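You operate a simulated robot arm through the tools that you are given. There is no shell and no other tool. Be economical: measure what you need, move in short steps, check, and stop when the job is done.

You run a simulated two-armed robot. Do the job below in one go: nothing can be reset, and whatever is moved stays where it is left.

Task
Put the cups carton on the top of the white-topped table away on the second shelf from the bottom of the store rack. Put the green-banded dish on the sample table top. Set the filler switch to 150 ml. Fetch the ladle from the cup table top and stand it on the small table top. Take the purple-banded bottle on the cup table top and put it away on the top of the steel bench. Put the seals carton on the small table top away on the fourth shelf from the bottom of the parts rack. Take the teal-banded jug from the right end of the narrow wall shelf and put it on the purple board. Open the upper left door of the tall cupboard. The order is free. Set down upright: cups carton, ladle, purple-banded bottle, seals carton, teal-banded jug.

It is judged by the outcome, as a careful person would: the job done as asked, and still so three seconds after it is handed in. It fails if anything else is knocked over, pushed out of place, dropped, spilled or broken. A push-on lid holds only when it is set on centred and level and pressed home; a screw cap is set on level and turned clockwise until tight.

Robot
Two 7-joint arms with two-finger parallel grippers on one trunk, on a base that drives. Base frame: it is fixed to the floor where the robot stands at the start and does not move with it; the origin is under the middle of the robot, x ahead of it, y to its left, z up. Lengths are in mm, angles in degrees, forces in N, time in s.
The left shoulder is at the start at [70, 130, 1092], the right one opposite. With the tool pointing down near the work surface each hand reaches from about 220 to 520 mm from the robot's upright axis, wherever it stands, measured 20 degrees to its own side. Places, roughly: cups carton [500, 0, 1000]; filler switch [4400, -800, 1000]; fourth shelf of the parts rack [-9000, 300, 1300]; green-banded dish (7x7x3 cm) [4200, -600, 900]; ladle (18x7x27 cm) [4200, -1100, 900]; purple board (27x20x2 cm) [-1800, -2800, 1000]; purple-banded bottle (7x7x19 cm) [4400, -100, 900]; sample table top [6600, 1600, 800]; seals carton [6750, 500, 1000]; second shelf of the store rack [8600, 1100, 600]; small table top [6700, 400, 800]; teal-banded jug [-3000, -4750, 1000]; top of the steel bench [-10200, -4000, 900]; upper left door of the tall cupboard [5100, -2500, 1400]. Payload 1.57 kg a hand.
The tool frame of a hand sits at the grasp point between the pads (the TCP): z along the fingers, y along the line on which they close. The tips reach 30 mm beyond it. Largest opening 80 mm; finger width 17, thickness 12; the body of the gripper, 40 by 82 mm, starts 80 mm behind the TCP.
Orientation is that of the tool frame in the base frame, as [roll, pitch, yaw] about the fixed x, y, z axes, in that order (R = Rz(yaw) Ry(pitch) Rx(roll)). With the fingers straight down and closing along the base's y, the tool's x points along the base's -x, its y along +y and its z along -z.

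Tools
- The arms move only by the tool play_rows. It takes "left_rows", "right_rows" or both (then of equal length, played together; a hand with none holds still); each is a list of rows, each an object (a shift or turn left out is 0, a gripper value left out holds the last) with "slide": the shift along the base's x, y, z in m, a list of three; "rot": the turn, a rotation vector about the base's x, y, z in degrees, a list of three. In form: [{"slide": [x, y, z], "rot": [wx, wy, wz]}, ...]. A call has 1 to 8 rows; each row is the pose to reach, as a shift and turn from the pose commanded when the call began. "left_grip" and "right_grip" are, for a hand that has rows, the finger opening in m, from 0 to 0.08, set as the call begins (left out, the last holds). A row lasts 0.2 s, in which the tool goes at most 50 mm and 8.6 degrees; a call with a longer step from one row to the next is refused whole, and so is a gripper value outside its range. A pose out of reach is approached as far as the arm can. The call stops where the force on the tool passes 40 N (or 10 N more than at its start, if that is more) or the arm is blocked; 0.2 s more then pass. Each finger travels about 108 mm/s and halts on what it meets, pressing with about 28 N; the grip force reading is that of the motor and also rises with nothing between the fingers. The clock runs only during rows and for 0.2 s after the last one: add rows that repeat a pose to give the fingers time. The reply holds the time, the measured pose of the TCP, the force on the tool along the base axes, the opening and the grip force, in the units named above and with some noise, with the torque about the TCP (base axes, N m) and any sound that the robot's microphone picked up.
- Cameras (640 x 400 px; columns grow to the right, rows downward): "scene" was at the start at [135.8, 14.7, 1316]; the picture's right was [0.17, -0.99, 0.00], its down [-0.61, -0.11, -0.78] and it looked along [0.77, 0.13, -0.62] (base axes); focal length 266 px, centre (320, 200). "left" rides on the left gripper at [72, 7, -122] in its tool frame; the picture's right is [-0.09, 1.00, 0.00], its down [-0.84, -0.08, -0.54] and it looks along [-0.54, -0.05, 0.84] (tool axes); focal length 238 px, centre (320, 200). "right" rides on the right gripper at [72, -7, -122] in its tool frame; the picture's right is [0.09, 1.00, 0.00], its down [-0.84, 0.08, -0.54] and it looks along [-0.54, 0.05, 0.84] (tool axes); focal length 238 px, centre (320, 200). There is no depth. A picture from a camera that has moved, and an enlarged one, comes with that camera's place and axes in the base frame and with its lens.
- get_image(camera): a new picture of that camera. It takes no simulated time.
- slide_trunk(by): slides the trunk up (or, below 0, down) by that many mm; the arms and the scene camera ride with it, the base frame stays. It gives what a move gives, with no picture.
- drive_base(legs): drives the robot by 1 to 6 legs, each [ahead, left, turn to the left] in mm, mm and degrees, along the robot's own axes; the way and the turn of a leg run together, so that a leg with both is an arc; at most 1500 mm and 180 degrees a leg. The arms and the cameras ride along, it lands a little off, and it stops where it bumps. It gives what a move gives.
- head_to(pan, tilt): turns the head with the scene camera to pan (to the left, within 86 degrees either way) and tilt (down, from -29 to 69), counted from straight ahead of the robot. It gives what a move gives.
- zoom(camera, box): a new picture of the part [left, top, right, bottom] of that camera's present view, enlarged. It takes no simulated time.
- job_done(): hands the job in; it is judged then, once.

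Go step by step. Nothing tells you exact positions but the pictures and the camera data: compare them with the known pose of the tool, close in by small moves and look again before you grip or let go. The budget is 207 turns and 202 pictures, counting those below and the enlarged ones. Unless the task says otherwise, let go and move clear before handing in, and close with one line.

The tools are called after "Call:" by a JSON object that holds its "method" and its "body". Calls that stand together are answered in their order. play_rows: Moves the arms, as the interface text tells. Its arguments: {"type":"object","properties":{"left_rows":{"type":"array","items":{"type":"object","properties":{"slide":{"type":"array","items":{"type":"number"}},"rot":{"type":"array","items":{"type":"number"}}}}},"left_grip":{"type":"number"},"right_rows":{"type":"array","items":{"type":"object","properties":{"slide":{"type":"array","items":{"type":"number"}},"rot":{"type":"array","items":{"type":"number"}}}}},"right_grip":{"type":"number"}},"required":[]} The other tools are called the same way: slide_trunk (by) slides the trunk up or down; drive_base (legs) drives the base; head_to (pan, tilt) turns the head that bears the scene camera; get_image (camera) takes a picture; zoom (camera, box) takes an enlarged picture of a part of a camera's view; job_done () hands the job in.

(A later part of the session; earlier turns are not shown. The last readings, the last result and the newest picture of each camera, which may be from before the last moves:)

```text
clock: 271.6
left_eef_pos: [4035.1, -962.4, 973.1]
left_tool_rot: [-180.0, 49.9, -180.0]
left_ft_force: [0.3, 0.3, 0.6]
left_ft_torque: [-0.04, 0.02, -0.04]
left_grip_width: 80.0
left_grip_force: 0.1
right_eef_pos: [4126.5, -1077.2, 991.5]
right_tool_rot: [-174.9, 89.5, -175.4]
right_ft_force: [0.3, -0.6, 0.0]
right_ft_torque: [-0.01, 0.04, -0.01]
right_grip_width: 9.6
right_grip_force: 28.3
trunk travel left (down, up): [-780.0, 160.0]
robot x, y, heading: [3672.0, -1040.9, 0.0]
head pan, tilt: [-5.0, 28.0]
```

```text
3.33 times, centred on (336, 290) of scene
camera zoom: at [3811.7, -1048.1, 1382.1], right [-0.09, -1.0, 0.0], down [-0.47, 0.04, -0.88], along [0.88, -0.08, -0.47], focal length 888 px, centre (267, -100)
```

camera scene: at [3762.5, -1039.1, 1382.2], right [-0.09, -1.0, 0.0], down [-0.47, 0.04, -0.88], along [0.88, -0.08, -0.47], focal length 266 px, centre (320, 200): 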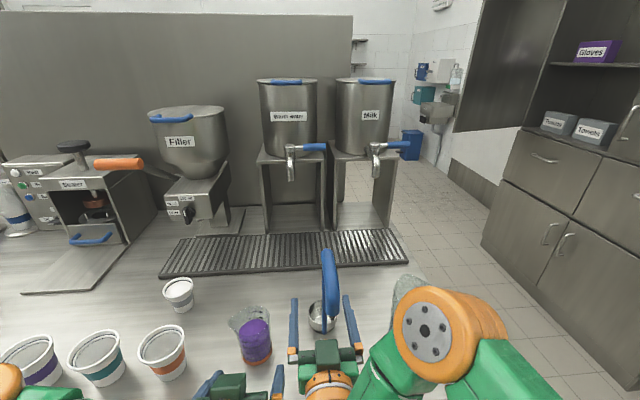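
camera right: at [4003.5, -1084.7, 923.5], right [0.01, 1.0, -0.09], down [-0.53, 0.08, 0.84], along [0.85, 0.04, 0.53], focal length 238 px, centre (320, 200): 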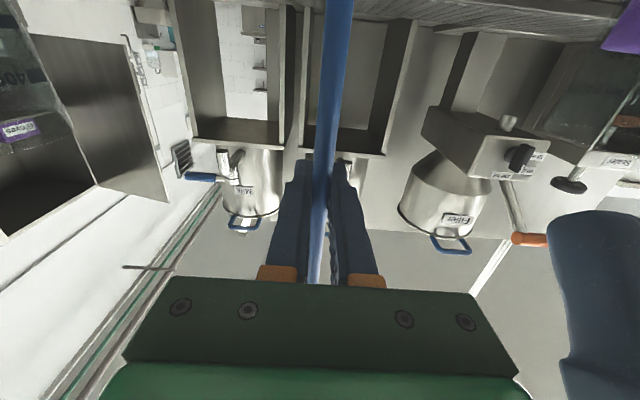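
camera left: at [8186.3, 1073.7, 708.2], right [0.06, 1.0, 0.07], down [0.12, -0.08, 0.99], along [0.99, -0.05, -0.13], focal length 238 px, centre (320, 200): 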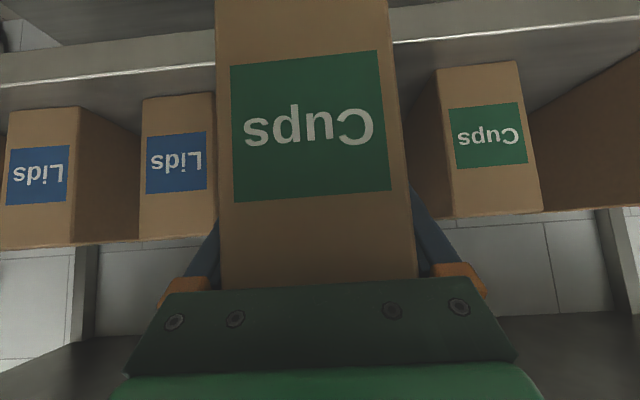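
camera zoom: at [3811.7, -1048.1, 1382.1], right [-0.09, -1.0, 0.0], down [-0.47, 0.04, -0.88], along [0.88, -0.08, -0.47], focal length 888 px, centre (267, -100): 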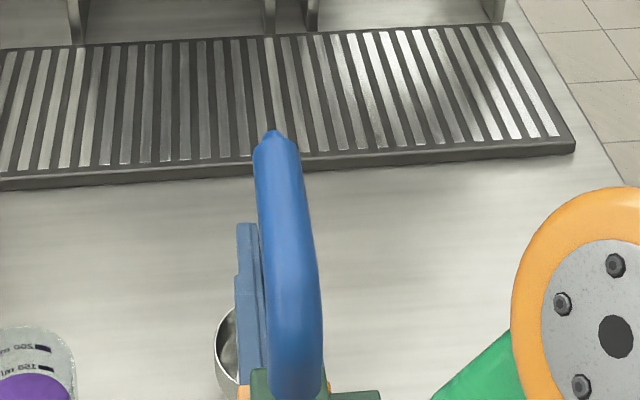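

Gripped (9.6 mm). I lift with the trunk, 100 mm straight up, and back away from the table.

Call:
{"method": "slide_trunk", "body": {"by": 100}}

Call:
{"method": "get_image", "body": {"camera": "scene"}}

```text
clock: 272.9
left_eef_pos: [4034.9, -962.2, 1071.9]
left_tool_rot: [179.9, 49.9, -180.0]
left_ft_force: [-0.2, -0.4, 0.6]
left_ft_torque: [0.0, -0.02, 0.0]
left_grip_width: 79.9
left_grip_force: 0.1
right_eef_pos: [4127.1, -1079.1, 1092.8]
right_tool_rot: [-174.9, 89.3, -175.4]
right_ft_force: [-1.0, 0.0, -1.9]
right_ft_torque: [-0.01, 0.05, -0.02]
right_grip_width: 9.2
right_grip_force: 27.6
trunk travel left (down, up): [-880.0, 60.0]
robot x, y, heading: [3668.4, -1040.8, 0.2]
head pan, tilt: [-5.0, 28.0]
```

```text
84 pictures are left
camera scene: at [3811.9, -1048.1, 1482.1], right [-0.09, -1.0, 0.0], down [-0.47, 0.04, -0.88], along [0.88, -0.08, -0.47], focal length 266 px, centre (320, 200)
```

scene: 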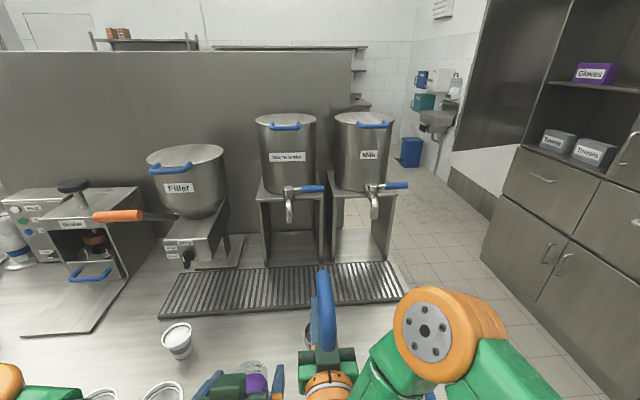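

The ladle is held upright. I take it around the right side to the back of the small table (where the seals carton is within reach), keeping clear of the open door.

Call:
{"method": "drive_base", "body": {"legs": [[-150, 0, 0], [0, -680, 0], [1450, 0, 0], [0, 190, 0]]}}

Call:
{"method": "drive_base", "body": {"legs": [[1500, 0, 0], [900, 0, 0], [0, 1200, 0]]}}

Call:
{"method": "get_image", "body": {"camera": "scene"}}

```text
clock: 285.7
left_eef_pos: [5336.6, -1414.4, 1072.2]
left_tool_rot: [179.7, 49.9, -177.8]
left_ft_force: [-1.2, 0.3, -0.7]
left_ft_torque: [0.03, 0.01, 0.03]
left_grip_width: 80.5
left_grip_force: 0.1
right_eef_pos: [5433.2, -1525.8, 1093.3]
right_tool_rot: [167.2, 89.4, 169.0]
right_ft_force: [0.5, -0.2, -2.3]
right_ft_torque: [-0.05, 0.04, 0.06]
right_grip_width: 9.7
right_grip_force: 27.4
trunk travel left (down, up): [-880.0, 60.0]
robot x, y, heading: [4971.5, -1505.7, 2.3]
head pan, tilt: [-5.0, 28.0]
```

```text
clock: 303.0
left_eef_pos: [7744.4, -235.7, 1071.7]
left_tool_rot: [179.8, 49.9, 179.4]
left_ft_force: [-0.4, -0.1, 0.7]
left_ft_torque: [0.0, -0.02, -0.01]
left_grip_width: 79.7
left_grip_force: 0.0
right_eef_pos: [7835.6, -352.7, 1092.8]
right_tool_rot: [-178.1, 89.5, -179.1]
right_ft_force: [-0.9, 0.6, -1.7]
right_ft_torque: [-0.02, 0.02, 0.05]
right_grip_width: 9.4
right_grip_force: 28.0
trunk travel left (down, up): [-880.0, 60.0]
robot x, y, heading: [7375.7, -308.6, -0.6]
head pan, tilt: [-5.0, 28.0]
```

```text
83 pictures are left
camera scene: at [7519.8, -319.5, 1482.1], right [-0.1, -1.0, 0.0], down [-0.47, 0.05, -0.88], along [0.88, -0.09, -0.47], focal length 266 px, centre (320, 200)
```

scene: 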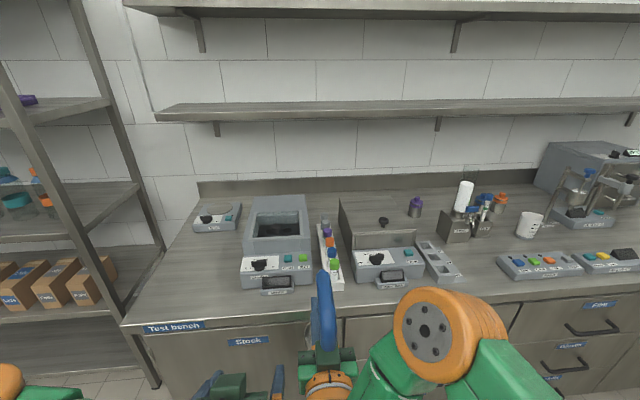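

Call:
{"method": "drive_base", "body": {"legs": [[0, 0, 90], [0, 0, 90.6], [0, -550, 0]]}}

Call:
{"method": "head_to", "body": {"pan": 0, "tilt": 35}}

Call:
{"method": "get_image", "body": {"camera": "scene"}}

```text
clock: 313.9
left_eef_pos: [7004.0, 156.7, 1073.2]
left_tool_rot: [-179.9, 50.0, 1.0]
left_ft_force: [0.5, 0.1, -0.5]
left_ft_torque: [0.0, -0.02, 0.0]
left_grip_width: 80.1
left_grip_force: 0.0
right_eef_pos: [6910.9, 272.0, 1093.5]
right_tool_rot: [-167.2, 89.5, 13.1]
right_ft_force: [0.0, -0.9, -2.8]
right_ft_torque: [-0.01, -0.08, -0.01]
right_grip_width: 9.4
right_grip_force: 27.8
trunk travel left (down, up): [-880.0, 60.0]
robot x, y, heading: [7366.9, 242.2, -179.2]
head pan, tilt: [-5.0, 28.0]
```

```text
clock: 314.6
left_eef_pos: [7003.9, 158.6, 1071.4]
left_tool_rot: [179.9, 50.0, 0.8]
left_ft_force: [0.6, 0.4, -0.2]
left_ft_torque: [0.0, 0.02, 0.03]
left_grip_width: 79.9
left_grip_force: 0.0
right_eef_pos: [6911.8, 273.0, 1092.4]
right_tool_rot: [-173.5, 89.4, 6.9]
right_ft_force: [-0.2, 0.0, -2.1]
right_ft_torque: [-0.02, -0.06, -0.03]
right_grip_width: 9.4
right_grip_force: 28.1
trunk travel left (down, up): [-880.0, 60.0]
robot x, y, heading: [7369.5, 239.4, -179.3]
head pan, tilt: [0.0, 35.0]
```

```text
82 pictures are left
camera scene: at [7231.8, 239.5, 1471.2], right [-0.01, 1.0, 0.0], down [0.57, 0.01, -0.82], along [-0.82, -0.01, -0.57], focal length 266 px, centre (320, 200)
```

scene: 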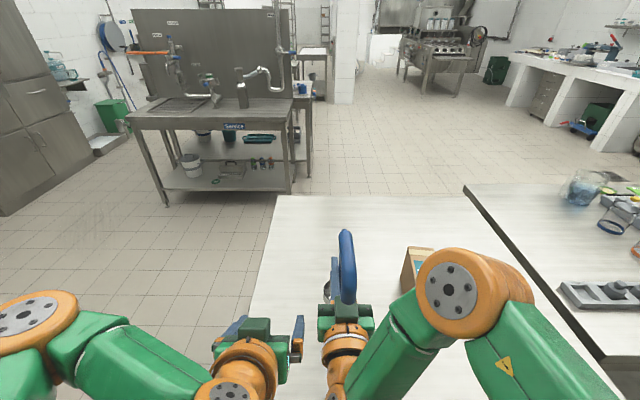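

The seals carton is at about [6755,470+], the ladle can stand at y≈235 well clear of it. I check the table's near edge with the left hand camera.

Call:
{"method": "get_image", "body": {"camera": "left"}}

Call:
{"method": "head_to", "body": {"pan": 15, "tilt": 60}}

Call:
{"method": "get_image", "body": {"camera": "scene"}}

```text
81 pictures are left
camera left: at [7145.3, 154.2, 1096.4], right [-0.05, -1.0, 0.07], down [-0.13, 0.08, 0.99], along [-0.99, 0.04, -0.13], focal length 238 px, centre (320, 200)
```

left: 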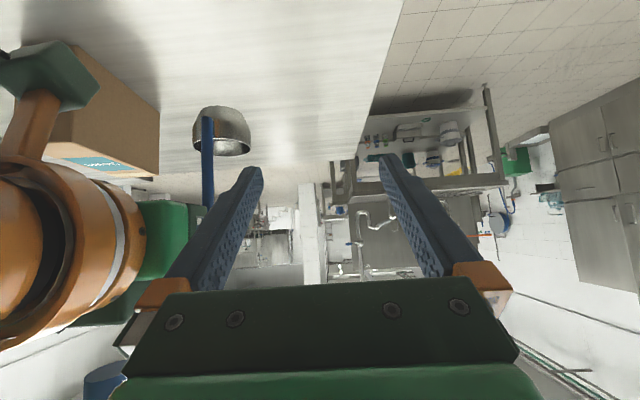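

```text
clock: 315.4
left_eef_pos: [7005.0, 159.2, 1071.7]
left_tool_rot: [-179.9, 49.9, 0.8]
left_ft_force: [-0.1, 0.2, -0.6]
left_ft_torque: [0.01, -0.03, -0.03]
left_grip_width: 79.9
left_grip_force: 0.0
right_eef_pos: [6910.4, 272.7, 1092.1]
right_tool_rot: [-175.2, 89.5, 5.1]
right_ft_force: [0.3, 0.6, -1.6]
right_ft_torque: [0.0, -0.09, 0.03]
right_grip_width: 9.5
right_grip_force: 28.5
trunk travel left (down, up): [-880.0, 60.0]
robot x, y, heading: [7369.9, 240.5, -179.4]
head pan, tilt: [15.0, 60.0]
```

```text
80 pictures are left
camera scene: at [7255.7, 223.0, 1437.0], right [-0.27, 0.96, 0.0], down [0.83, 0.23, -0.5], along [-0.48, -0.14, -0.87], focal length 266 px, centre (320, 200)
```

scene: 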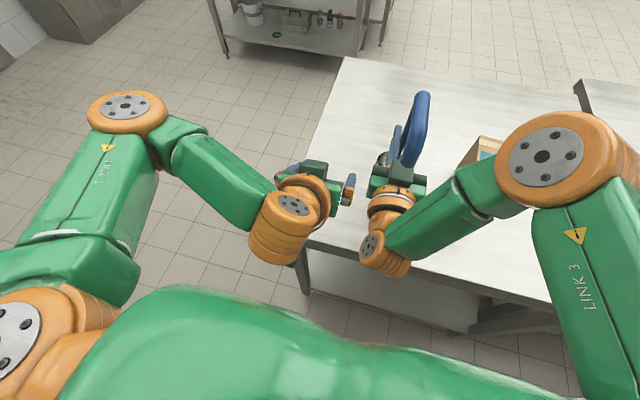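

The table's back edge is at x≈7042, so I only need 30 mm forward. I shift 40 mm left, then lower the ladle with the trunk.

Call:
{"method": "drive_base", "body": {"legs": [[30, 40, 0]]}}

Call:
{"method": "slide_trunk", "body": {"by": -88}}

Call:
{"method": "get_image", "body": {"camera": "left"}}

```text
clock: 316.4
left_eef_pos: [6979.3, 123.9, 1074.0]
left_tool_rot: [179.4, 50.2, 0.4]
left_ft_force: [0.3, -0.4, 0.7]
left_ft_torque: [-0.04, 0.03, 0.04]
left_grip_width: 79.9
left_grip_force: 0.0
right_eef_pos: [6885.9, 241.5, 1094.5]
right_tool_rot: [142.1, 89.6, -37.6]
right_ft_force: [-0.1, 0.1, -2.3]
right_ft_torque: [0.0, -0.09, 0.07]
right_grip_width: 9.5
right_grip_force: 27.5
trunk travel left (down, up): [-880.0, 60.0]
robot x, y, heading: [7342.0, 200.2, -179.2]
head pan, tilt: [15.0, 60.0]
```

```text
clock: 317.6
left_eef_pos: [6976.7, 119.8, 984.0]
left_tool_rot: [180.0, 49.9, 0.6]
left_ft_force: [-1.0, 0.7, 0.6]
left_ft_torque: [0.01, 0.01, 0.03]
left_grip_width: 80.1
left_grip_force: 0.1
right_eef_pos: [6883.3, 236.4, 1003.8]
right_tool_rot: [-175.3, 89.5, 4.8]
right_ft_force: [0.4, -0.4, -1.3]
right_ft_torque: [-0.01, -0.08, -0.01]
right_grip_width: 9.3
right_grip_force: 27.9
trunk travel left (down, up): [-792.0, 148.0]
robot x, y, heading: [7338.4, 198.3, -179.2]
head pan, tilt: [15.0, 60.0]
```

```text
79 pictures are left
camera left: at [7116.7, 115.5, 1008.5], right [-0.05, -1.0, 0.07], down [-0.13, 0.08, 0.99], along [-0.99, 0.04, -0.13], focal length 238 px, centre (320, 200)
```

left: 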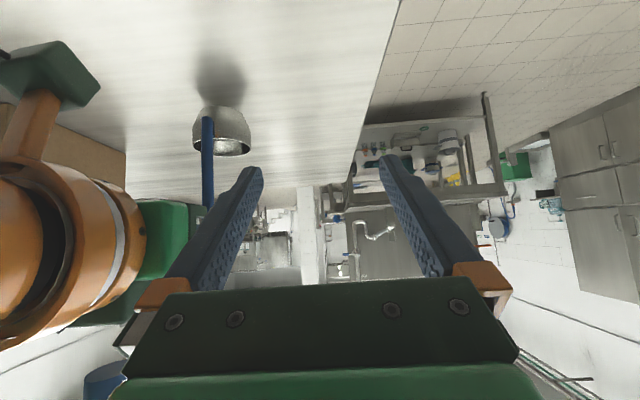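

Call:
{"method": "slide_trunk", "body": {"by": -8}}

Call:
{"method": "slide_trunk", "body": {"by": -3}}

Call:
{"method": "get_image", "body": {"camera": "left"}}

```text
clock: 318.2
left_eef_pos: [6975.7, 119.7, 976.4]
left_tool_rot: [-179.9, 49.9, 0.8]
left_ft_force: [0.4, -0.2, -0.2]
left_ft_torque: [0.03, -0.02, 0.0]
left_grip_width: 79.9
left_grip_force: 0.0
right_eef_pos: [6882.7, 234.5, 996.4]
right_tool_rot: [-173.6, 89.5, 6.6]
right_ft_force: [-0.3, -0.3, -2.7]
right_ft_torque: [0.01, -0.05, 0.01]
right_grip_width: 9.4
right_grip_force: 27.9
trunk travel left (down, up): [-784.0, 156.0]
robot x, y, heading: [7338.0, 199.0, -179.2]
head pan, tilt: [15.0, 60.0]
```

```text
clock: 318.7
left_eef_pos: [6976.6, 119.4, 972.3]
left_tool_rot: [180.0, 49.8, 0.8]
left_ft_force: [-0.4, -0.6, -0.9]
left_ft_torque: [-0.01, 0.02, -0.02]
left_grip_width: 80.0
left_grip_force: 0.1
right_eef_pos: [6881.2, 234.2, 992.9]
right_tool_rot: [-173.6, 89.4, 6.8]
right_ft_force: [0.2, 0.6, -2.0]
right_ft_torque: [-0.04, -0.07, 0.01]
right_grip_width: 9.5
right_grip_force: 27.9
trunk travel left (down, up): [-781.0, 159.0]
robot x, y, heading: [7342.2, 202.1, -179.5]
head pan, tilt: [15.0, 60.0]
```

```text
78 pictures are left
camera left: at [7116.2, 115.2, 997.3], right [-0.05, -1.0, 0.07], down [-0.13, 0.08, 0.99], along [-0.99, 0.04, -0.13], focal length 238 px, centre (320, 200)
```

left: 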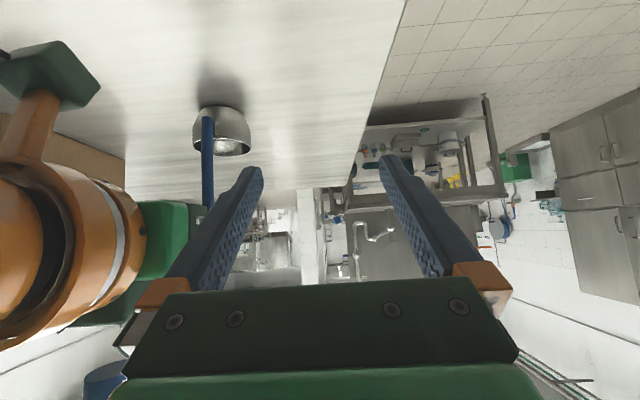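

Call:
{"method": "slide_trunk", "body": {"by": -4}}

Call:
{"method": "slide_trunk", "body": {"by": -4}}

```text
clock: 319.2
left_eef_pos: [6977.0, 120.1, 970.3]
left_tool_rot: [179.9, 50.1, 0.8]
left_ft_force: [0.1, -0.2, -0.4]
left_ft_torque: [0.03, 0.03, -0.01]
left_grip_width: 79.7
left_grip_force: 0.0
right_eef_pos: [6884.4, 233.7, 993.2]
right_tool_rot: [-170.1, 89.9, 10.2]
right_ft_force: [-2.4, 0.5, 14.4]
right_ft_torque: [0.05, 0.57, -0.01]
right_grip_width: 9.6
right_grip_force: 28.0
trunk travel left (down, up): [-777.0, 163.0]
robot x, y, heading: [7343.1, 202.9, -179.4]
head pan, tilt: [15.0, 60.0]
```

```text
clock: 319.8
left_eef_pos: [6981.8, 120.6, 968.4]
left_tool_rot: [-180.0, 50.2, 0.8]
left_ft_force: [0.4, -0.3, -0.5]
left_ft_torque: [-0.01, 0.01, 0.02]
left_grip_width: 79.8
left_grip_force: 0.0
right_eef_pos: [6887.7, 235.0, 988.9]
right_tool_rot: [-164.6, 89.8, 15.7]
right_ft_force: [2.9, 1.1, 20.5]
right_ft_torque: [0.02, 0.01, 0.0]
right_grip_width: 9.5
right_grip_force: 28.0
trunk travel left (down, up): [-773.0, 167.0]
robot x, y, heading: [7340.0, 205.2, -179.5]
head pan, tilt: [15.0, 60.0]
```

The ladle rests on the table. I ease up 4 mm, open the fingers, and back straight out under the hook.

Call:
{"method": "slide_trunk", "body": {"by": 5}}

Call:
{"method": "play_rows", "body": {"right_rows": [{}, {}, {}, {}], "right_grip": 0.08}}

Call:
{"method": "drive_base", "body": {"legs": [[-220, 0, 0]]}}

Call:
{"method": "head_to", "body": {"pan": 0, "tilt": 35}}

Call:
{"method": "get_image", "body": {"camera": "scene"}}

```text
clock: 320.3
left_eef_pos: [6976.1, 119.0, 969.9]
left_tool_rot: [180.0, 49.8, 0.8]
left_ft_force: [-0.1, 0.1, 0.1]
left_ft_torque: [-0.03, -0.02, 0.01]
left_grip_width: 80.0
left_grip_force: 0.0
right_eef_pos: [6883.9, 234.2, 989.3]
right_tool_rot: [-172.0, 89.2, 8.3]
right_ft_force: [-0.3, 0.7, -1.8]
right_ft_torque: [0.02, -0.04, 0.02]
right_grip_width: 9.6
right_grip_force: 28.0
trunk travel left (down, up): [-778.0, 162.0]
robot x, y, heading: [7342.2, 203.0, -179.3]
head pan, tilt: [15.0, 60.0]
```

```text
clock: 321.3
left_eef_pos: [6976.0, 118.9, 970.2]
left_tool_rot: [-179.9, 49.8, 0.8]
left_ft_force: [-0.7, -0.2, -0.2]
left_ft_torque: [-0.01, 0.0, 0.02]
left_grip_width: 80.0
left_grip_force: 0.2
right_eef_pos: [6884.1, 236.2, 991.2]
right_tool_rot: [-172.9, 89.4, 7.6]
right_ft_force: [-0.4, 0.9, -0.6]
right_ft_torque: [-0.04, 0.01, -0.01]
right_grip_width: 79.9
right_grip_force: 0.1
trunk travel left (down, up): [-778.0, 162.0]
robot x, y, heading: [7340.0, 200.5, -179.2]
head pan, tilt: [15.0, 60.0]
```

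```text
clock: 323.0
left_eef_pos: [7197.3, 122.5, 969.9]
left_tool_rot: [180.0, 49.8, 0.8]
left_ft_force: [-0.6, 0.0, 0.6]
left_ft_torque: [0.0, 0.0, -0.04]
left_grip_width: 80.0
left_grip_force: 0.0
right_eef_pos: [7104.1, 238.0, 990.0]
right_tool_rot: [-173.7, 89.3, 6.6]
right_ft_force: [0.5, -0.6, 0.7]
right_ft_torque: [0.0, 0.05, -0.01]
right_grip_width: 80.2
right_grip_force: 0.0
trunk travel left (down, up): [-778.0, 162.0]
robot x, y, heading: [7564.4, 202.7, -179.1]
head pan, tilt: [15.0, 60.0]
```

```text
clock: 323.9
left_eef_pos: [7198.2, 122.4, 970.0]
left_tool_rot: [180.0, 49.9, 0.8]
left_ft_force: [0.8, 0.6, -0.2]
left_ft_torque: [-0.01, -0.01, 0.0]
left_grip_width: 79.9
left_grip_force: 0.1
right_eef_pos: [7106.2, 236.8, 990.5]
right_tool_rot: [-172.5, 89.4, 7.9]
right_ft_force: [-0.3, -0.3, 0.0]
right_ft_torque: [0.0, 0.01, 0.0]
right_grip_width: 79.7
right_grip_force: 0.1
trunk travel left (down, up): [-778.0, 162.0]
robot x, y, heading: [7564.7, 202.8, -179.1]
head pan, tilt: [0.0, 35.0]
```

```text
77 pictures are left
camera scene: at [7425.9, 203.2, 1369.2], right [-0.01, 1.0, 0.0], down [0.57, 0.01, -0.82], along [-0.82, -0.01, -0.57], focal length 266 px, centre (320, 200)
```

scene: 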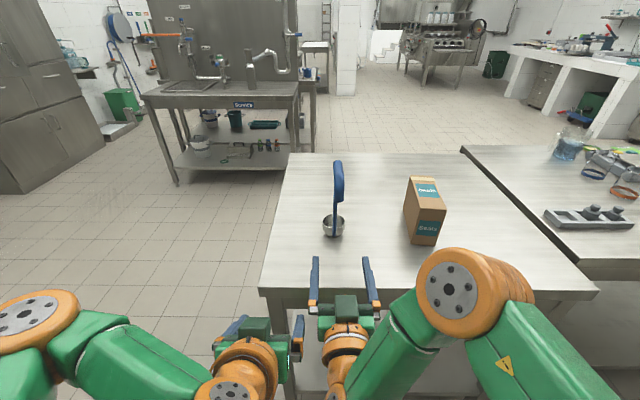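

The ladle stands upright on the small table. Next the seals carton, near face x≈6889, y≈445–525. I tilt the right hand 40° down, raise the left arm well above the ladle's height, and zoom on the carton.

Call:
{"method": "play_rows", "body": {"right_rows": [{"slide": [0, 0.01, 0.0], "rot": [0, -8, 0]}, {"slide": [0, 0.02, 0.0], "rot": [0, -16, 0]}, {"slide": [0, 0.03, 0.0], "rot": [0, -24, 0]}, {"slide": [0, 0.03, 0.0], "rot": [0, -32, 0]}, {"slide": [0, 0.03, 0.0], "rot": [0, -39.5, 0]}, {"slide": [0, 0.03, 0.0], "rot": [0, -39.5, 0]}, {"slide": [0, 0.03, 0.0], "rot": [0, -39.5, 0]}], "left_rows": [{"slide": [0.0, 0, 0.04]}, {"slide": [0, 0, 0.08]}, {"slide": [0, 0, 0.12]}, {"slide": [0, 0, 0.16]}, {"slide": [0, -0.02, 0.2]}, {"slide": [0, -0.04, 0.24]}, {"slide": [0, -0.04, 0.24]}]}}

Call:
{"method": "zoom", "body": {"camera": "scene", "box": [380, 160, 476, 260]}}

Call:
{"method": "get_image", "body": {"camera": "scene"}}

```text
clock: 325.5
left_eef_pos: [7198.7, 82.4, 1211.0]
left_tool_rot: [180.0, 50.0, 0.9]
left_ft_force: [1.0, 0.2, 0.2]
left_ft_torque: [0.04, 0.05, 0.03]
left_grip_width: 80.2
left_grip_force: 0.0
left hand out of reach, approached as far as the arm can: row 1
right_eef_pos: [7103.5, 267.5, 991.4]
right_tool_rot: [179.6, 49.9, 0.1]
right_ft_force: [-0.5, 0.1, 0.3]
right_ft_torque: [0.02, 0.01, 0.03]
right_grip_width: 80.0
right_grip_force: 0.1
trunk travel left (down, up): [-778.0, 162.0]
robot x, y, heading: [7565.0, 209.5, -179.2]
head pan, tilt: [0.0, 35.0]
```

```text
4.00 times, centred on (428, 210) of scene
camera zoom: at [7425.4, 203.8, 1369.2], right [-0.01, 1.0, 0.0], down [0.57, 0.01, -0.82], along [-0.82, -0.01, -0.57], focal length 1065 px, centre (-112, 160)
```

zoom: 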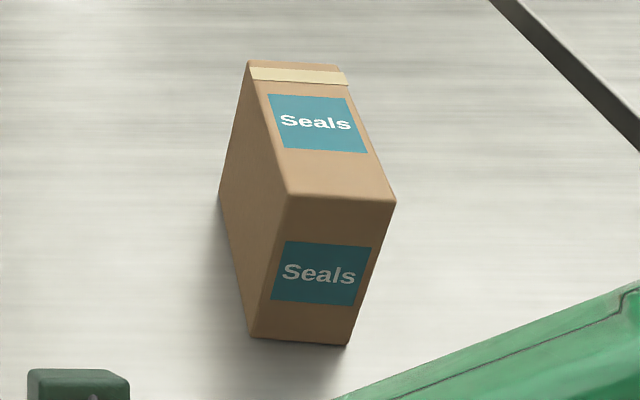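

```text
75 pictures are left
camera scene: at [7425.4, 203.8, 1369.2], right [-0.01, 1.0, 0.0], down [0.57, 0.01, -0.82], along [-0.82, -0.01, -0.57], focal length 266 px, centre (320, 200)
```

scene: 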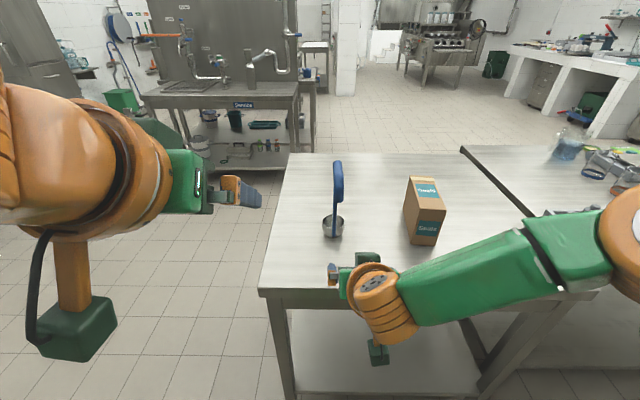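

The carton is turned about 6°: axis direction (-0.994, 0.11), near face centre [6893,480], width 65, top ≈972. I turn the robot to match and stage in front of it.

Call:
{"method": "drive_base", "body": {"legs": [[0, 0, -7.2], [125, -103, 0]]}}

Call:
{"method": "play_rows", "body": {"right_rows": [{"slide": [0.01, 0.008, -0.03]}, {"slide": [0.02, 0.016, -0.06]}, {"slide": [0.03, 0.024, -0.086]}, {"slide": [0.04, 0.028, -0.086]}, {"slide": [0.04, 0.028, -0.086]}]}}

Call:
{"method": "get_image", "body": {"camera": "scene"}}

Call:
{"method": "get_image", "body": {"camera": "right"}}

```text
clock: 327.5
left_eef_pos: [7076.7, 242.6, 1210.2]
left_tool_rot: [-179.9, 50.1, -6.3]
left_ft_force: [-0.3, -1.3, -0.8]
left_ft_torque: [0.03, 0.02, -0.04]
left_grip_width: 80.1
left_grip_force: 0.2
right_eef_pos: [7006.7, 438.5, 992.3]
right_tool_rot: [179.9, 50.0, -7.0]
right_ft_force: [0.0, -0.1, 0.6]
right_ft_torque: [0.01, 0.0, -0.01]
right_grip_width: 80.2
right_grip_force: 0.0
trunk travel left (down, up): [-778.0, 162.0]
robot x, y, heading: [7452.0, 321.7, 173.5]
head pan, tilt: [0.0, 35.0]
```

```text
clock: 328.7
left_eef_pos: [7074.1, 245.6, 1210.5]
left_tool_rot: [-179.9, 49.9, -6.4]
left_ft_force: [-1.2, 0.9, -0.5]
left_ft_torque: [0.0, 0.0, -0.02]
left_grip_width: 79.8
left_grip_force: 0.0
right_eef_pos: [7045.5, 468.4, 904.7]
right_tool_rot: [179.9, 49.9, -7.2]
right_ft_force: [-0.2, 0.1, -0.1]
right_ft_torque: [-0.01, 0.01, 0.0]
right_grip_width: 79.9
right_grip_force: 0.1
trunk travel left (down, up): [-778.0, 162.0]
robot x, y, heading: [7451.6, 322.1, 173.3]
head pan, tilt: [0.0, 35.0]
```

```text
74 pictures are left
camera scene: at [7315.4, 336.8, 1369.3], right [0.11, 0.99, 0.0], down [0.57, -0.06, -0.82], along [-0.81, 0.09, -0.57], focal length 266 px, centre (320, 200)
```

scene: 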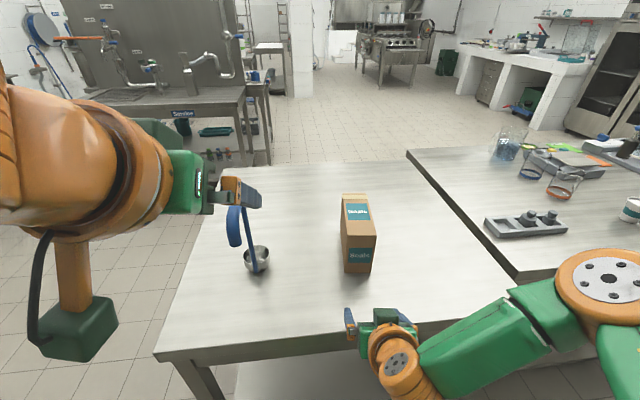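

```text
73 pictures are left
camera right: at [7183.5, 456.6, 929.5], right [-0.06, -1.0, -0.07], down [-0.13, -0.06, 0.99], along [-0.99, 0.07, -0.13], focal length 238 px, centre (320, 200)
```

right: 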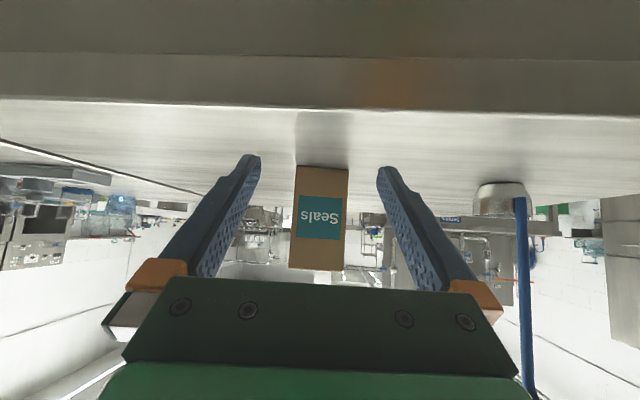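

Call:
{"method": "drive_base", "body": {"legs": [[108, 10, 0]]}}

Call:
{"method": "get_image", "body": {"camera": "right"}}

Call:
{"method": "get_image", "body": {"camera": "scene"}}

```text
clock: 329.9
left_eef_pos: [6970.1, 248.7, 1210.9]
left_tool_rot: [179.9, 50.1, -6.5]
left_ft_force: [0.9, 0.5, -0.1]
left_ft_torque: [0.02, 0.0, 0.0]
left_grip_width: 80.0
left_grip_force: 0.2
right_eef_pos: [6939.4, 468.9, 905.9]
right_tool_rot: [179.8, 50.1, -7.1]
right_ft_force: [0.1, -0.1, 0.3]
right_ft_torque: [0.03, -0.01, -0.01]
right_grip_width: 79.6
right_grip_force: 0.1
trunk travel left (down, up): [-778.0, 162.0]
robot x, y, heading: [7345.6, 323.3, 173.4]
head pan, tilt: [0.0, 35.0]
```

```text
72 pictures are left
camera right: at [7077.8, 459.0, 930.2], right [-0.06, -1.0, -0.07], down [-0.13, -0.06, 0.99], along [-0.99, 0.07, -0.13], focal length 238 px, centre (320, 200)
```

right: 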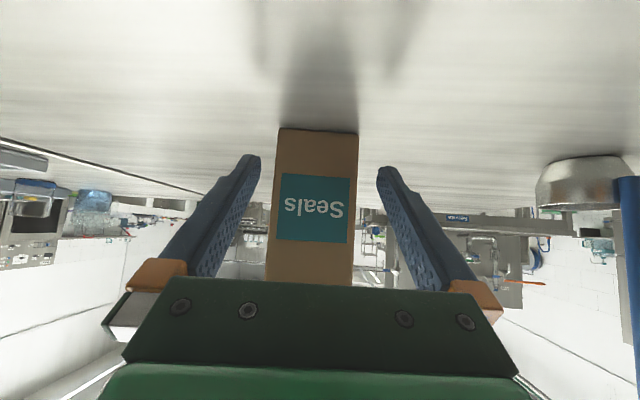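

```text
71 pictures are left
camera scene: at [7210.9, 339.3, 1369.6], right [0.11, 0.99, 0.0], down [0.57, -0.06, -0.82], along [-0.82, 0.09, -0.57], focal length 266 px, centre (320, 200)
```

scene: 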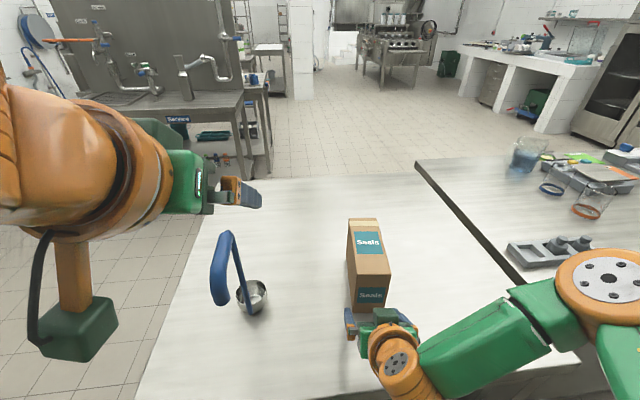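

Aligned. I advance 113 mm along the carton's axis and grip.

Call:
{"method": "play_rows", "body": {"right_rows": [{"slide": [-0.03, 0.0037, 0]}, {"slide": [-0.06, 0.0075, 0]}, {"slide": [-0.09, 0.011, 0]}, {"slide": [-0.112, 0.0135, 0]}, {"slide": [-0.112, 0.0135, 0]}]}}

Call:
{"method": "play_rows", "body": {"right_rows": [{}, {}, {}, {}], "right_grip": 0.0}}

Call:
{"method": "get_image", "body": {"camera": "scene"}}

```text
clock: 331.1
left_eef_pos: [6968.4, 246.6, 1211.3]
left_tool_rot: [-180.0, 50.0, -6.4]
left_ft_force: [-0.8, 0.3, -0.7]
left_ft_torque: [0.05, 0.0, -0.01]
left_grip_width: 80.2
left_grip_force: 0.1
right_eef_pos: [6826.0, 483.5, 903.9]
right_tool_rot: [179.8, 50.0, -7.2]
right_ft_force: [0.1, -0.3, 3.5]
right_ft_torque: [0.07, -0.08, -0.06]
right_grip_width: 79.8
right_grip_force: 0.0
trunk travel left (down, up): [-778.0, 162.0]
robot x, y, heading: [7342.3, 325.8, 173.5]
head pan, tilt: [0.0, 35.0]
```

```text
clock: 332.1
left_eef_pos: [6967.8, 245.8, 1211.6]
left_tool_rot: [179.9, 50.0, -6.5]
left_ft_force: [0.1, 0.6, 0.2]
left_ft_torque: [-0.01, 0.03, -0.01]
left_grip_width: 79.7
left_grip_force: 0.1
right_eef_pos: [6824.7, 484.6, 906.1]
right_tool_rot: [179.8, 50.1, -7.0]
right_ft_force: [0.8, 0.1, 2.7]
right_ft_torque: [0.22, 0.05, 0.04]
right_grip_width: 65.8
right_grip_force: 28.9
trunk travel left (down, up): [-778.0, 162.0]
robot x, y, heading: [7342.8, 320.9, 173.5]
head pan, tilt: [0.0, 35.0]
```

```text
70 pictures are left
camera scene: at [7209.1, 339.0, 1369.4], right [0.11, 0.99, 0.0], down [0.57, -0.06, -0.82], along [-0.81, 0.09, -0.57], focal length 266 px, centre (320, 200)
```

scene: 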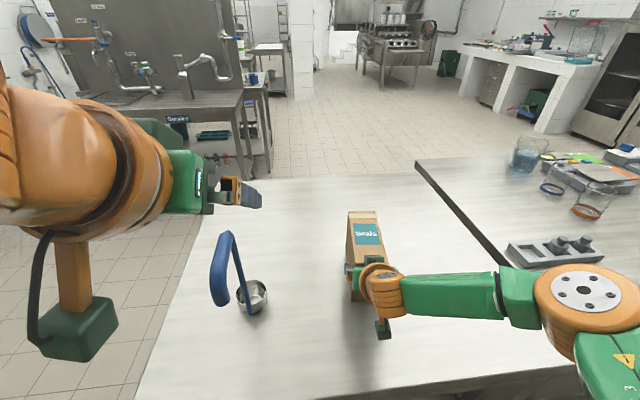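

Gripped at 66 mm. I lift with the trunk, draw the carton in, and back away so it passes well clear of the ladle.

Call:
{"method": "slide_trunk", "body": {"by": 110}}

Call:
{"method": "play_rows", "body": {"right_rows": [{"slide": [0.035, -0.004, 0.0]}, {"slide": [0.07, -0.008, 0.0]}, {"slide": [0.1, -0.011, 0.0]}, {"slide": [0.12, -0.013, 0.0]}, {"slide": [0.12, -0.013, 0.0]}]}}

Call:
{"method": "drive_base", "body": {"legs": [[-250, 0, 0]]}}

Call:
{"method": "get_image", "body": {"camera": "scene"}}

```text
clock: 333.5
left_eef_pos: [6965.8, 249.0, 1319.4]
left_tool_rot: [179.9, 49.9, -6.4]
left_ft_force: [0.5, -0.5, 0.4]
left_ft_torque: [0.0, 0.0, 0.0]
left_grip_width: 80.1
left_grip_force: 0.0
right_eef_pos: [6823.7, 484.2, 1014.7]
right_tool_rot: [179.9, 49.9, -7.1]
right_ft_force: [-0.5, -0.3, -2.8]
right_ft_torque: [-0.02, -0.11, 0.0]
right_grip_width: 65.9
right_grip_force: 28.5
trunk travel left (down, up): [-888.0, 52.0]
robot x, y, heading: [7348.1, 325.0, 173.5]
head pan, tilt: [0.0, 35.0]
```

```text
clock: 334.7
left_eef_pos: [6965.9, 247.6, 1320.3]
left_tool_rot: [180.0, 49.8, -6.5]
left_ft_force: [-0.1, 0.0, 0.9]
left_ft_torque: [0.02, 0.01, -0.02]
left_grip_width: 80.0
left_grip_force: 0.0
right_eef_pos: [6943.9, 471.3, 1015.4]
right_tool_rot: [179.7, 49.9, -7.1]
right_ft_force: [-0.8, 0.4, -2.5]
right_ft_torque: [-0.02, -0.12, -0.01]
right_grip_width: 65.8
right_grip_force: 28.0
trunk travel left (down, up): [-888.0, 52.0]
robot x, y, heading: [7342.2, 323.4, 173.2]
head pan, tilt: [0.0, 35.0]
```

```text
clock: 336.5
left_eef_pos: [7207.5, 219.9, 1319.1]
left_tool_rot: [180.0, 49.7, -6.2]
left_ft_force: [-1.5, -0.4, -0.4]
left_ft_torque: [0.01, -0.03, 0.01]
left_grip_width: 80.0
left_grip_force: 0.1
right_eef_pos: [7184.8, 441.7, 1013.4]
right_tool_rot: [179.8, 49.7, -6.7]
right_ft_force: [0.2, -0.3, -2.2]
right_ft_torque: [-0.01, -0.15, 0.03]
right_grip_width: 65.9
right_grip_force: 28.1
trunk travel left (down, up): [-888.0, 52.0]
robot x, y, heading: [7587.8, 298.4, 174.0]
head pan, tilt: [0.0, 35.0]
```

```text
69 pictures are left
camera scene: at [7446.9, 312.5, 1478.7], right [0.11, 0.99, 0.0], down [0.57, -0.06, -0.82], along [-0.81, 0.09, -0.58], focal length 266 px, centre (320, 200)
```

scene: 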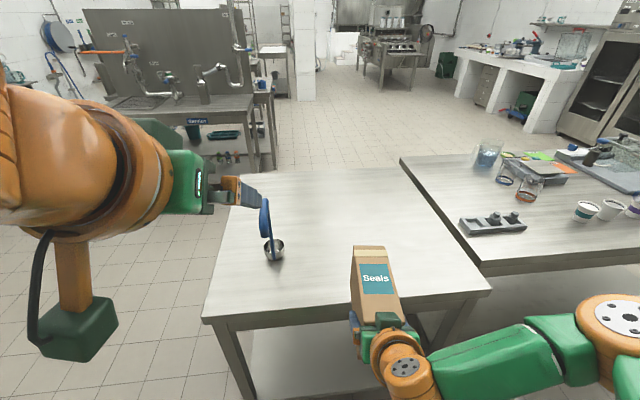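

Call:
{"method": "drive_base", "body": {"legs": [[0, 1100, 6], [1200, 0, 0], [0, 500, 0], [0, 0, 180], [-500, 0, 0]]}}

Call:
{"method": "get_image", "body": {"camera": "scene"}}

```text
clock: 360.2
left_eef_pos: [6202.7, -1184.8, 1319.4]
left_tool_rot: [-179.9, 49.9, 178.4]
left_ft_force: [-0.7, 0.4, 0.0]
left_ft_torque: [-0.04, 0.0, -0.02]
left_grip_width: 79.8
left_grip_force: 0.1
right_eef_pos: [6244.1, -1406.2, 1014.8]
right_tool_rot: [179.8, 49.8, 177.8]
right_ft_force: [-0.4, 0.1, -2.5]
right_ft_torque: [0.0, 0.13, 0.01]
right_grip_width: 65.8
right_grip_force: 28.0
trunk travel left (down, up): [-888.0, 52.0]
robot x, y, heading: [5830.7, -1296.0, -1.6]
head pan, tilt: [0.0, 35.0]
```

```text
68 pictures are left
camera scene: at [5972.6, -1297.6, 1478.9], right [-0.03, -1.0, 0.0], down [-0.58, 0.02, -0.82], along [0.82, -0.02, -0.58], focal length 266 px, centre (320, 200)
```

scene: 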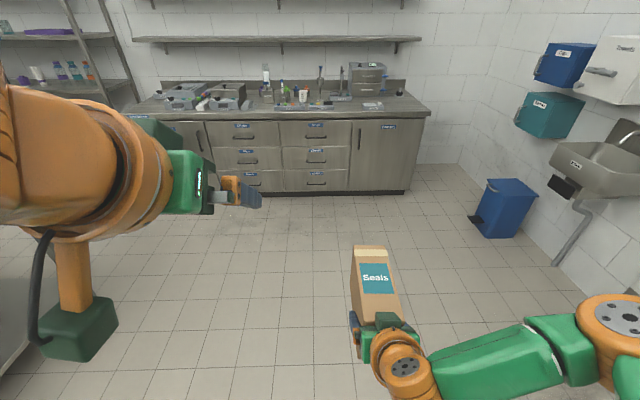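

Call:
{"method": "drive_base", "body": {"legs": [[-50, 0, 1.6], [0, 1400, 0], [0, 770, 0], [-1450, 0, 0], [0, 0, -90]]}}

Call:
{"method": "head_to", "body": {"pan": 10, "tilt": 35}}

Call:
{"method": "get_image", "body": {"camera": "scene"}}

```text
clock: 382.1
left_eef_pos: [4469.8, 527.1, 1319.6]
left_tool_rot: [179.9, 49.9, 91.0]
left_ft_force: [-0.1, 0.0, -0.3]
left_ft_torque: [0.02, 0.01, -0.04]
left_grip_width: 80.1
left_grip_force: 0.1
right_eef_pos: [4249.8, 475.5, 1015.6]
right_tool_rot: [179.7, 50.0, 90.3]
right_ft_force: [0.3, -0.5, -2.9]
right_ft_torque: [0.12, 0.0, -0.03]
right_grip_width: 65.8
right_grip_force: 27.8
trunk travel left (down, up): [-888.0, 52.0]
robot x, y, heading: [4347.9, 894.4, -89.2]
head pan, tilt: [0.0, 35.0]
```

```text
clock: 382.8
left_eef_pos: [4469.8, 527.3, 1320.0]
left_tool_rot: [179.9, 49.9, 90.9]
left_ft_force: [-0.4, 0.2, 0.3]
left_ft_torque: [0.02, 0.0, -0.05]
left_grip_width: 79.7
left_grip_force: 0.0
right_eef_pos: [4250.4, 475.5, 1015.6]
right_tool_rot: [179.8, 49.8, 90.3]
right_ft_force: [0.4, 0.0, -3.2]
right_ft_torque: [0.1, -0.01, 0.04]
right_grip_width: 65.7
right_grip_force: 27.6
trunk travel left (down, up): [-888.0, 52.0]
robot x, y, heading: [4344.7, 891.9, -89.0]
head pan, tilt: [10.0, 35.0]
```

```text
67 pictures are left
camera scene: at [4363.5, 755.0, 1479.2], right [-0.98, -0.19, 0.0], down [-0.11, 0.56, -0.82], along [0.15, -0.8, -0.57], focal length 266 px, centre (320, 200)
```

scene: 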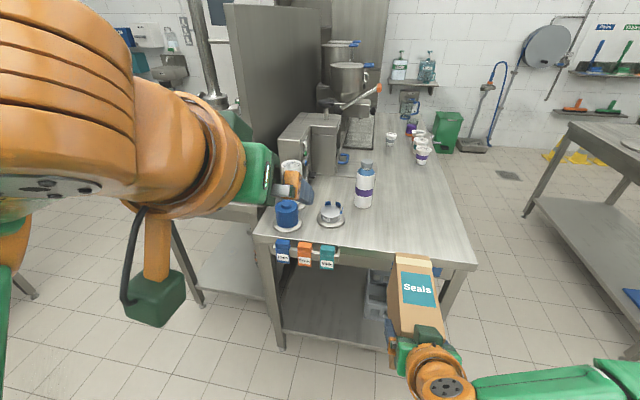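

The bottle's base is at [4349,-127]; the table's end edge at y≈126. I raise the right arm, lower the trunk 100 mm, and come closer with the left hand to be lowered beside the table.

Call:
{"method": "play_rows", "body": {"right_rows": [{"slide": [0, 0, 0.04]}, {"slide": [0, 0, 0.08]}, {"slide": [0, 0, 0.1]}, {"slide": [0, 0, 0.1]}]}}

Call:
{"method": "slide_trunk", "body": {"by": -100}}

Call:
{"method": "drive_base", "body": {"legs": [[290, -45, -1]]}}

Call:
{"method": "play_rows", "body": {"left_rows": [{"slide": [-0.01, 0, -0.045]}, {"slide": [-0.02, 0, -0.09]}, {"slide": [-0.03, 0, -0.13]}, {"slide": [-0.04, 0, -0.17]}, {"slide": [-0.05, 0, -0.21]}, {"slide": [-0.065, 0, -0.25]}, {"slide": [-0.076, 0, -0.275]}, {"slide": [-0.076, 0, -0.275]}]}}

Call:
{"method": "get_image", "body": {"camera": "scene"}}

Call:
{"method": "get_image", "body": {"camera": "left"}}

```text
clock: 383.8
left_eef_pos: [4469.4, 527.1, 1320.3]
left_tool_rot: [179.9, 49.9, 90.9]
left_ft_force: [-0.2, 0.3, 1.0]
left_ft_torque: [-0.03, -0.01, 0.01]
left_grip_width: 80.0
left_grip_force: 0.0
right_eef_pos: [4251.6, 475.2, 1116.2]
right_tool_rot: [179.9, 49.9, 90.3]
right_ft_force: [-0.1, -0.4, -3.2]
right_ft_torque: [0.15, 0.01, 0.05]
right_grip_width: 65.9
right_grip_force: 27.9
trunk travel left (down, up): [-888.0, 52.0]
robot x, y, heading: [4344.1, 894.6, -89.4]
head pan, tilt: [10.0, 35.0]
```

```text
clock: 385.1
left_eef_pos: [4468.5, 527.0, 1219.6]
left_tool_rot: [180.0, 49.9, 90.8]
left_ft_force: [-0.1, 0.6, 0.7]
left_ft_torque: [-0.04, -0.01, 0.01]
left_grip_width: 79.9
left_grip_force: 0.0
right_eef_pos: [4252.7, 476.0, 1016.4]
right_tool_rot: [179.8, 50.0, 90.3]
right_ft_force: [0.3, -0.2, -3.2]
right_ft_torque: [0.12, 0.0, 0.03]
right_grip_width: 65.8
right_grip_force: 27.9
trunk travel left (down, up): [-788.0, 152.0]
robot x, y, heading: [4344.3, 892.6, -89.0]
head pan, tilt: [10.0, 35.0]
```

```text
clock: 387.1
left_eef_pos: [4418.8, 239.6, 1220.5]
left_tool_rot: [180.0, 49.9, 89.8]
left_ft_force: [-0.6, -0.4, 0.0]
left_ft_torque: [-0.03, 0.01, -0.03]
left_grip_width: 80.0
left_grip_force: 0.2
right_eef_pos: [4200.0, 193.2, 1016.0]
right_tool_rot: [179.8, 50.0, 89.3]
right_ft_force: [0.4, 0.2, -2.5]
right_ft_torque: [0.13, 0.0, -0.04]
right_grip_width: 65.9
right_grip_force: 27.9
trunk travel left (down, up): [-788.0, 152.0]
robot x, y, heading: [4301.3, 607.2, -90.3]
head pan, tilt: [10.0, 35.0]
```

```text
clock: 388.9
left_eef_pos: [4341.2, 236.3, 944.1]
left_tool_rot: [-180.0, 49.8, 89.7]
left_ft_force: [-0.2, 1.0, -0.4]
left_ft_torque: [0.01, 0.02, 0.0]
left_grip_width: 79.8
left_grip_force: 0.0
right_eef_pos: [4200.2, 191.0, 1015.7]
right_tool_rot: [179.9, 49.9, 89.2]
right_ft_force: [-0.1, 0.2, -3.3]
right_ft_torque: [0.13, -0.01, 0.02]
right_grip_width: 65.9
right_grip_force: 28.1
trunk travel left (down, up): [-788.0, 152.0]
robot x, y, heading: [4302.2, 607.1, -90.1]
head pan, tilt: [10.0, 35.0]
```

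```text
66 pictures are left
camera scene: at [4316.8, 467.7, 1379.2], right [-0.99, -0.17, 0.0], down [-0.1, 0.57, -0.82], along [0.14, -0.81, -0.57], focal length 266 px, centre (320, 200)
```

scene: 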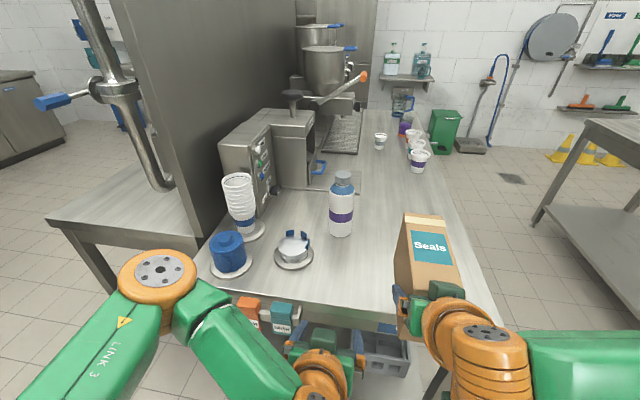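

```text
65 pictures are left
camera left: at [4348.7, 377.3, 968.5], right [1.0, -0.06, 0.07], down [-0.08, -0.12, 0.99], along [-0.05, -0.99, -0.13], focal length 238 px, centre (320, 200)
```

left: 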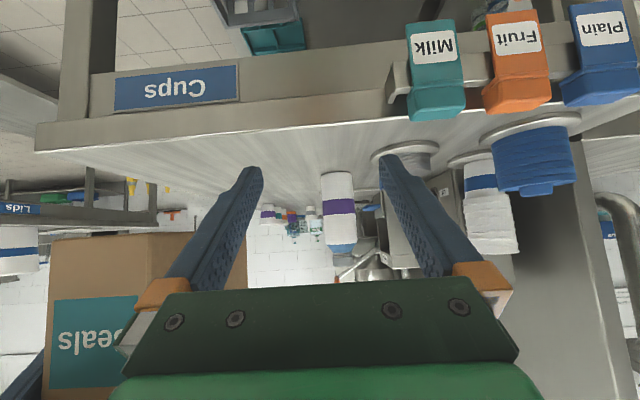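

The bottle is at [4360,-130]. I drive in 185 mm with a 19 mm shift left and check before extending.

Call:
{"method": "drive_base", "body": {"legs": [[185, 19, 0]]}}

Call:
{"method": "get_image", "body": {"camera": "left"}}

Call:
{"method": "get_image", "body": {"camera": "scene"}}

```text
clock: 390.5
left_eef_pos: [4358.1, 52.1, 946.1]
left_tool_rot: [179.9, 50.1, 89.6]
left_ft_force: [0.0, 0.1, 0.8]
left_ft_torque: [0.0, 0.01, 0.01]
left_grip_width: 80.2
left_grip_force: 0.1
right_eef_pos: [4216.0, 5.9, 1016.9]
right_tool_rot: [179.7, 50.0, 89.1]
right_ft_force: [-0.3, -0.5, -3.1]
right_ft_torque: [0.13, 0.01, 0.03]
right_grip_width: 65.9
right_grip_force: 28.2
trunk travel left (down, up): [-788.0, 152.0]
robot x, y, heading: [4319.9, 412.6, -90.4]
head pan, tilt: [10.0, 35.0]
```

```text
64 pictures are left
camera left: at [4366.2, 192.1, 969.5], right [1.0, -0.07, 0.07], down [-0.08, -0.12, 0.99], along [-0.06, -0.99, -0.13], focal length 238 px, centre (320, 200)
```

left: 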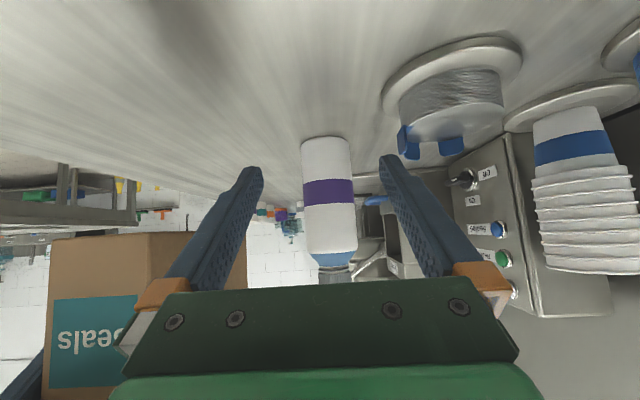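

```text
63 pictures are left
camera scene: at [4334.3, 283.6, 1379.5], right [-0.99, -0.17, 0.0], down [-0.1, 0.56, -0.82], along [0.14, -0.81, -0.57], focal length 266 px, centre (320, 200)
```

scene: 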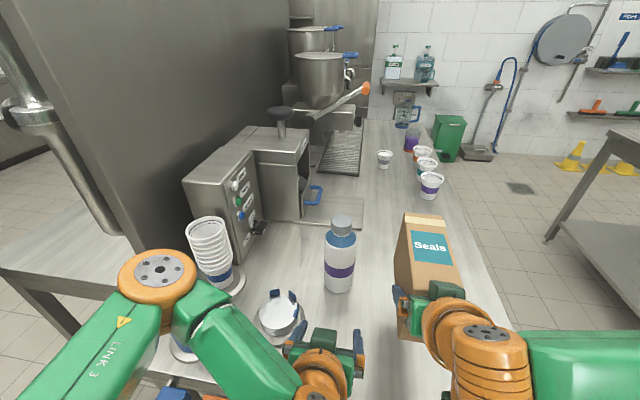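

Aligned with the bottle; the left finger will pass just beside and above the lid dispenser. I raise 10 mm and advance halfway, then check.

Call:
{"method": "play_rows", "body": {"left_rows": [{"slide": [0, -0.03, 0.01]}, {"slide": [0, -0.06, 0.01]}, {"slide": [0, -0.09, 0.01]}, {"slide": [0, -0.11, 0.01]}, {"slide": [0, -0.11, 0.01]}]}}

Call:
{"method": "get_image", "body": {"camera": "left"}}

Call:
{"method": "get_image", "body": {"camera": "scene"}}

```text
clock: 391.7
left_eef_pos: [4357.6, -58.9, 954.1]
left_tool_rot: [179.9, 49.9, 89.6]
left_ft_force: [-0.4, -0.1, 0.3]
left_ft_torque: [0.0, -0.02, 0.02]
left_grip_width: 79.7
left_grip_force: 0.0
right_eef_pos: [4216.7, 4.3, 1015.9]
right_tool_rot: [179.8, 50.0, 89.0]
right_ft_force: [-0.2, 0.5, -2.7]
right_ft_torque: [0.11, 0.01, 0.02]
right_grip_width: 66.1
right_grip_force: 27.9
trunk travel left (down, up): [-788.0, 152.0]
robot x, y, heading: [4320.4, 416.7, -90.5]
head pan, tilt: [10.0, 35.0]
```

```text
62 pictures are left
camera left: at [4366.2, 81.1, 978.9], right [1.0, -0.07, 0.07], down [-0.08, -0.12, 0.99], along [-0.06, -0.99, -0.13], focal length 238 px, centre (320, 200)
```

left: 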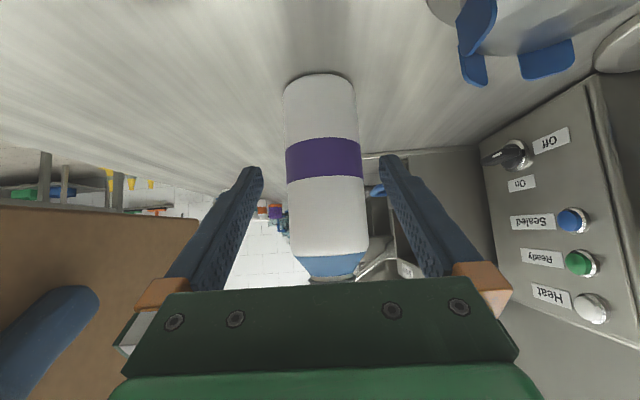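

```text
61 pictures are left
camera scene: at [4334.5, 280.9, 1379.2], right [-0.99, -0.17, 0.0], down [-0.1, 0.57, -0.82], along [0.14, -0.81, -0.57], focal length 266 px, centre (320, 200)
```

scene: 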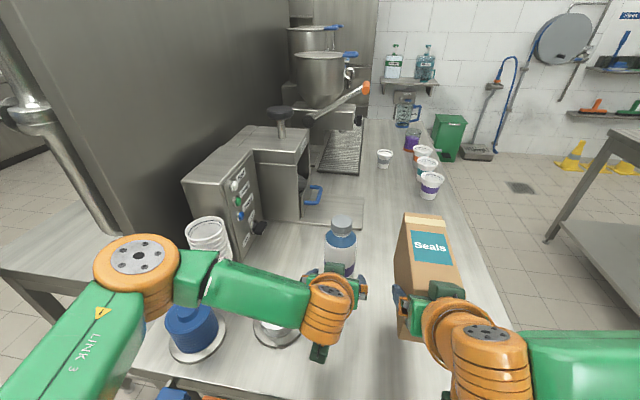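

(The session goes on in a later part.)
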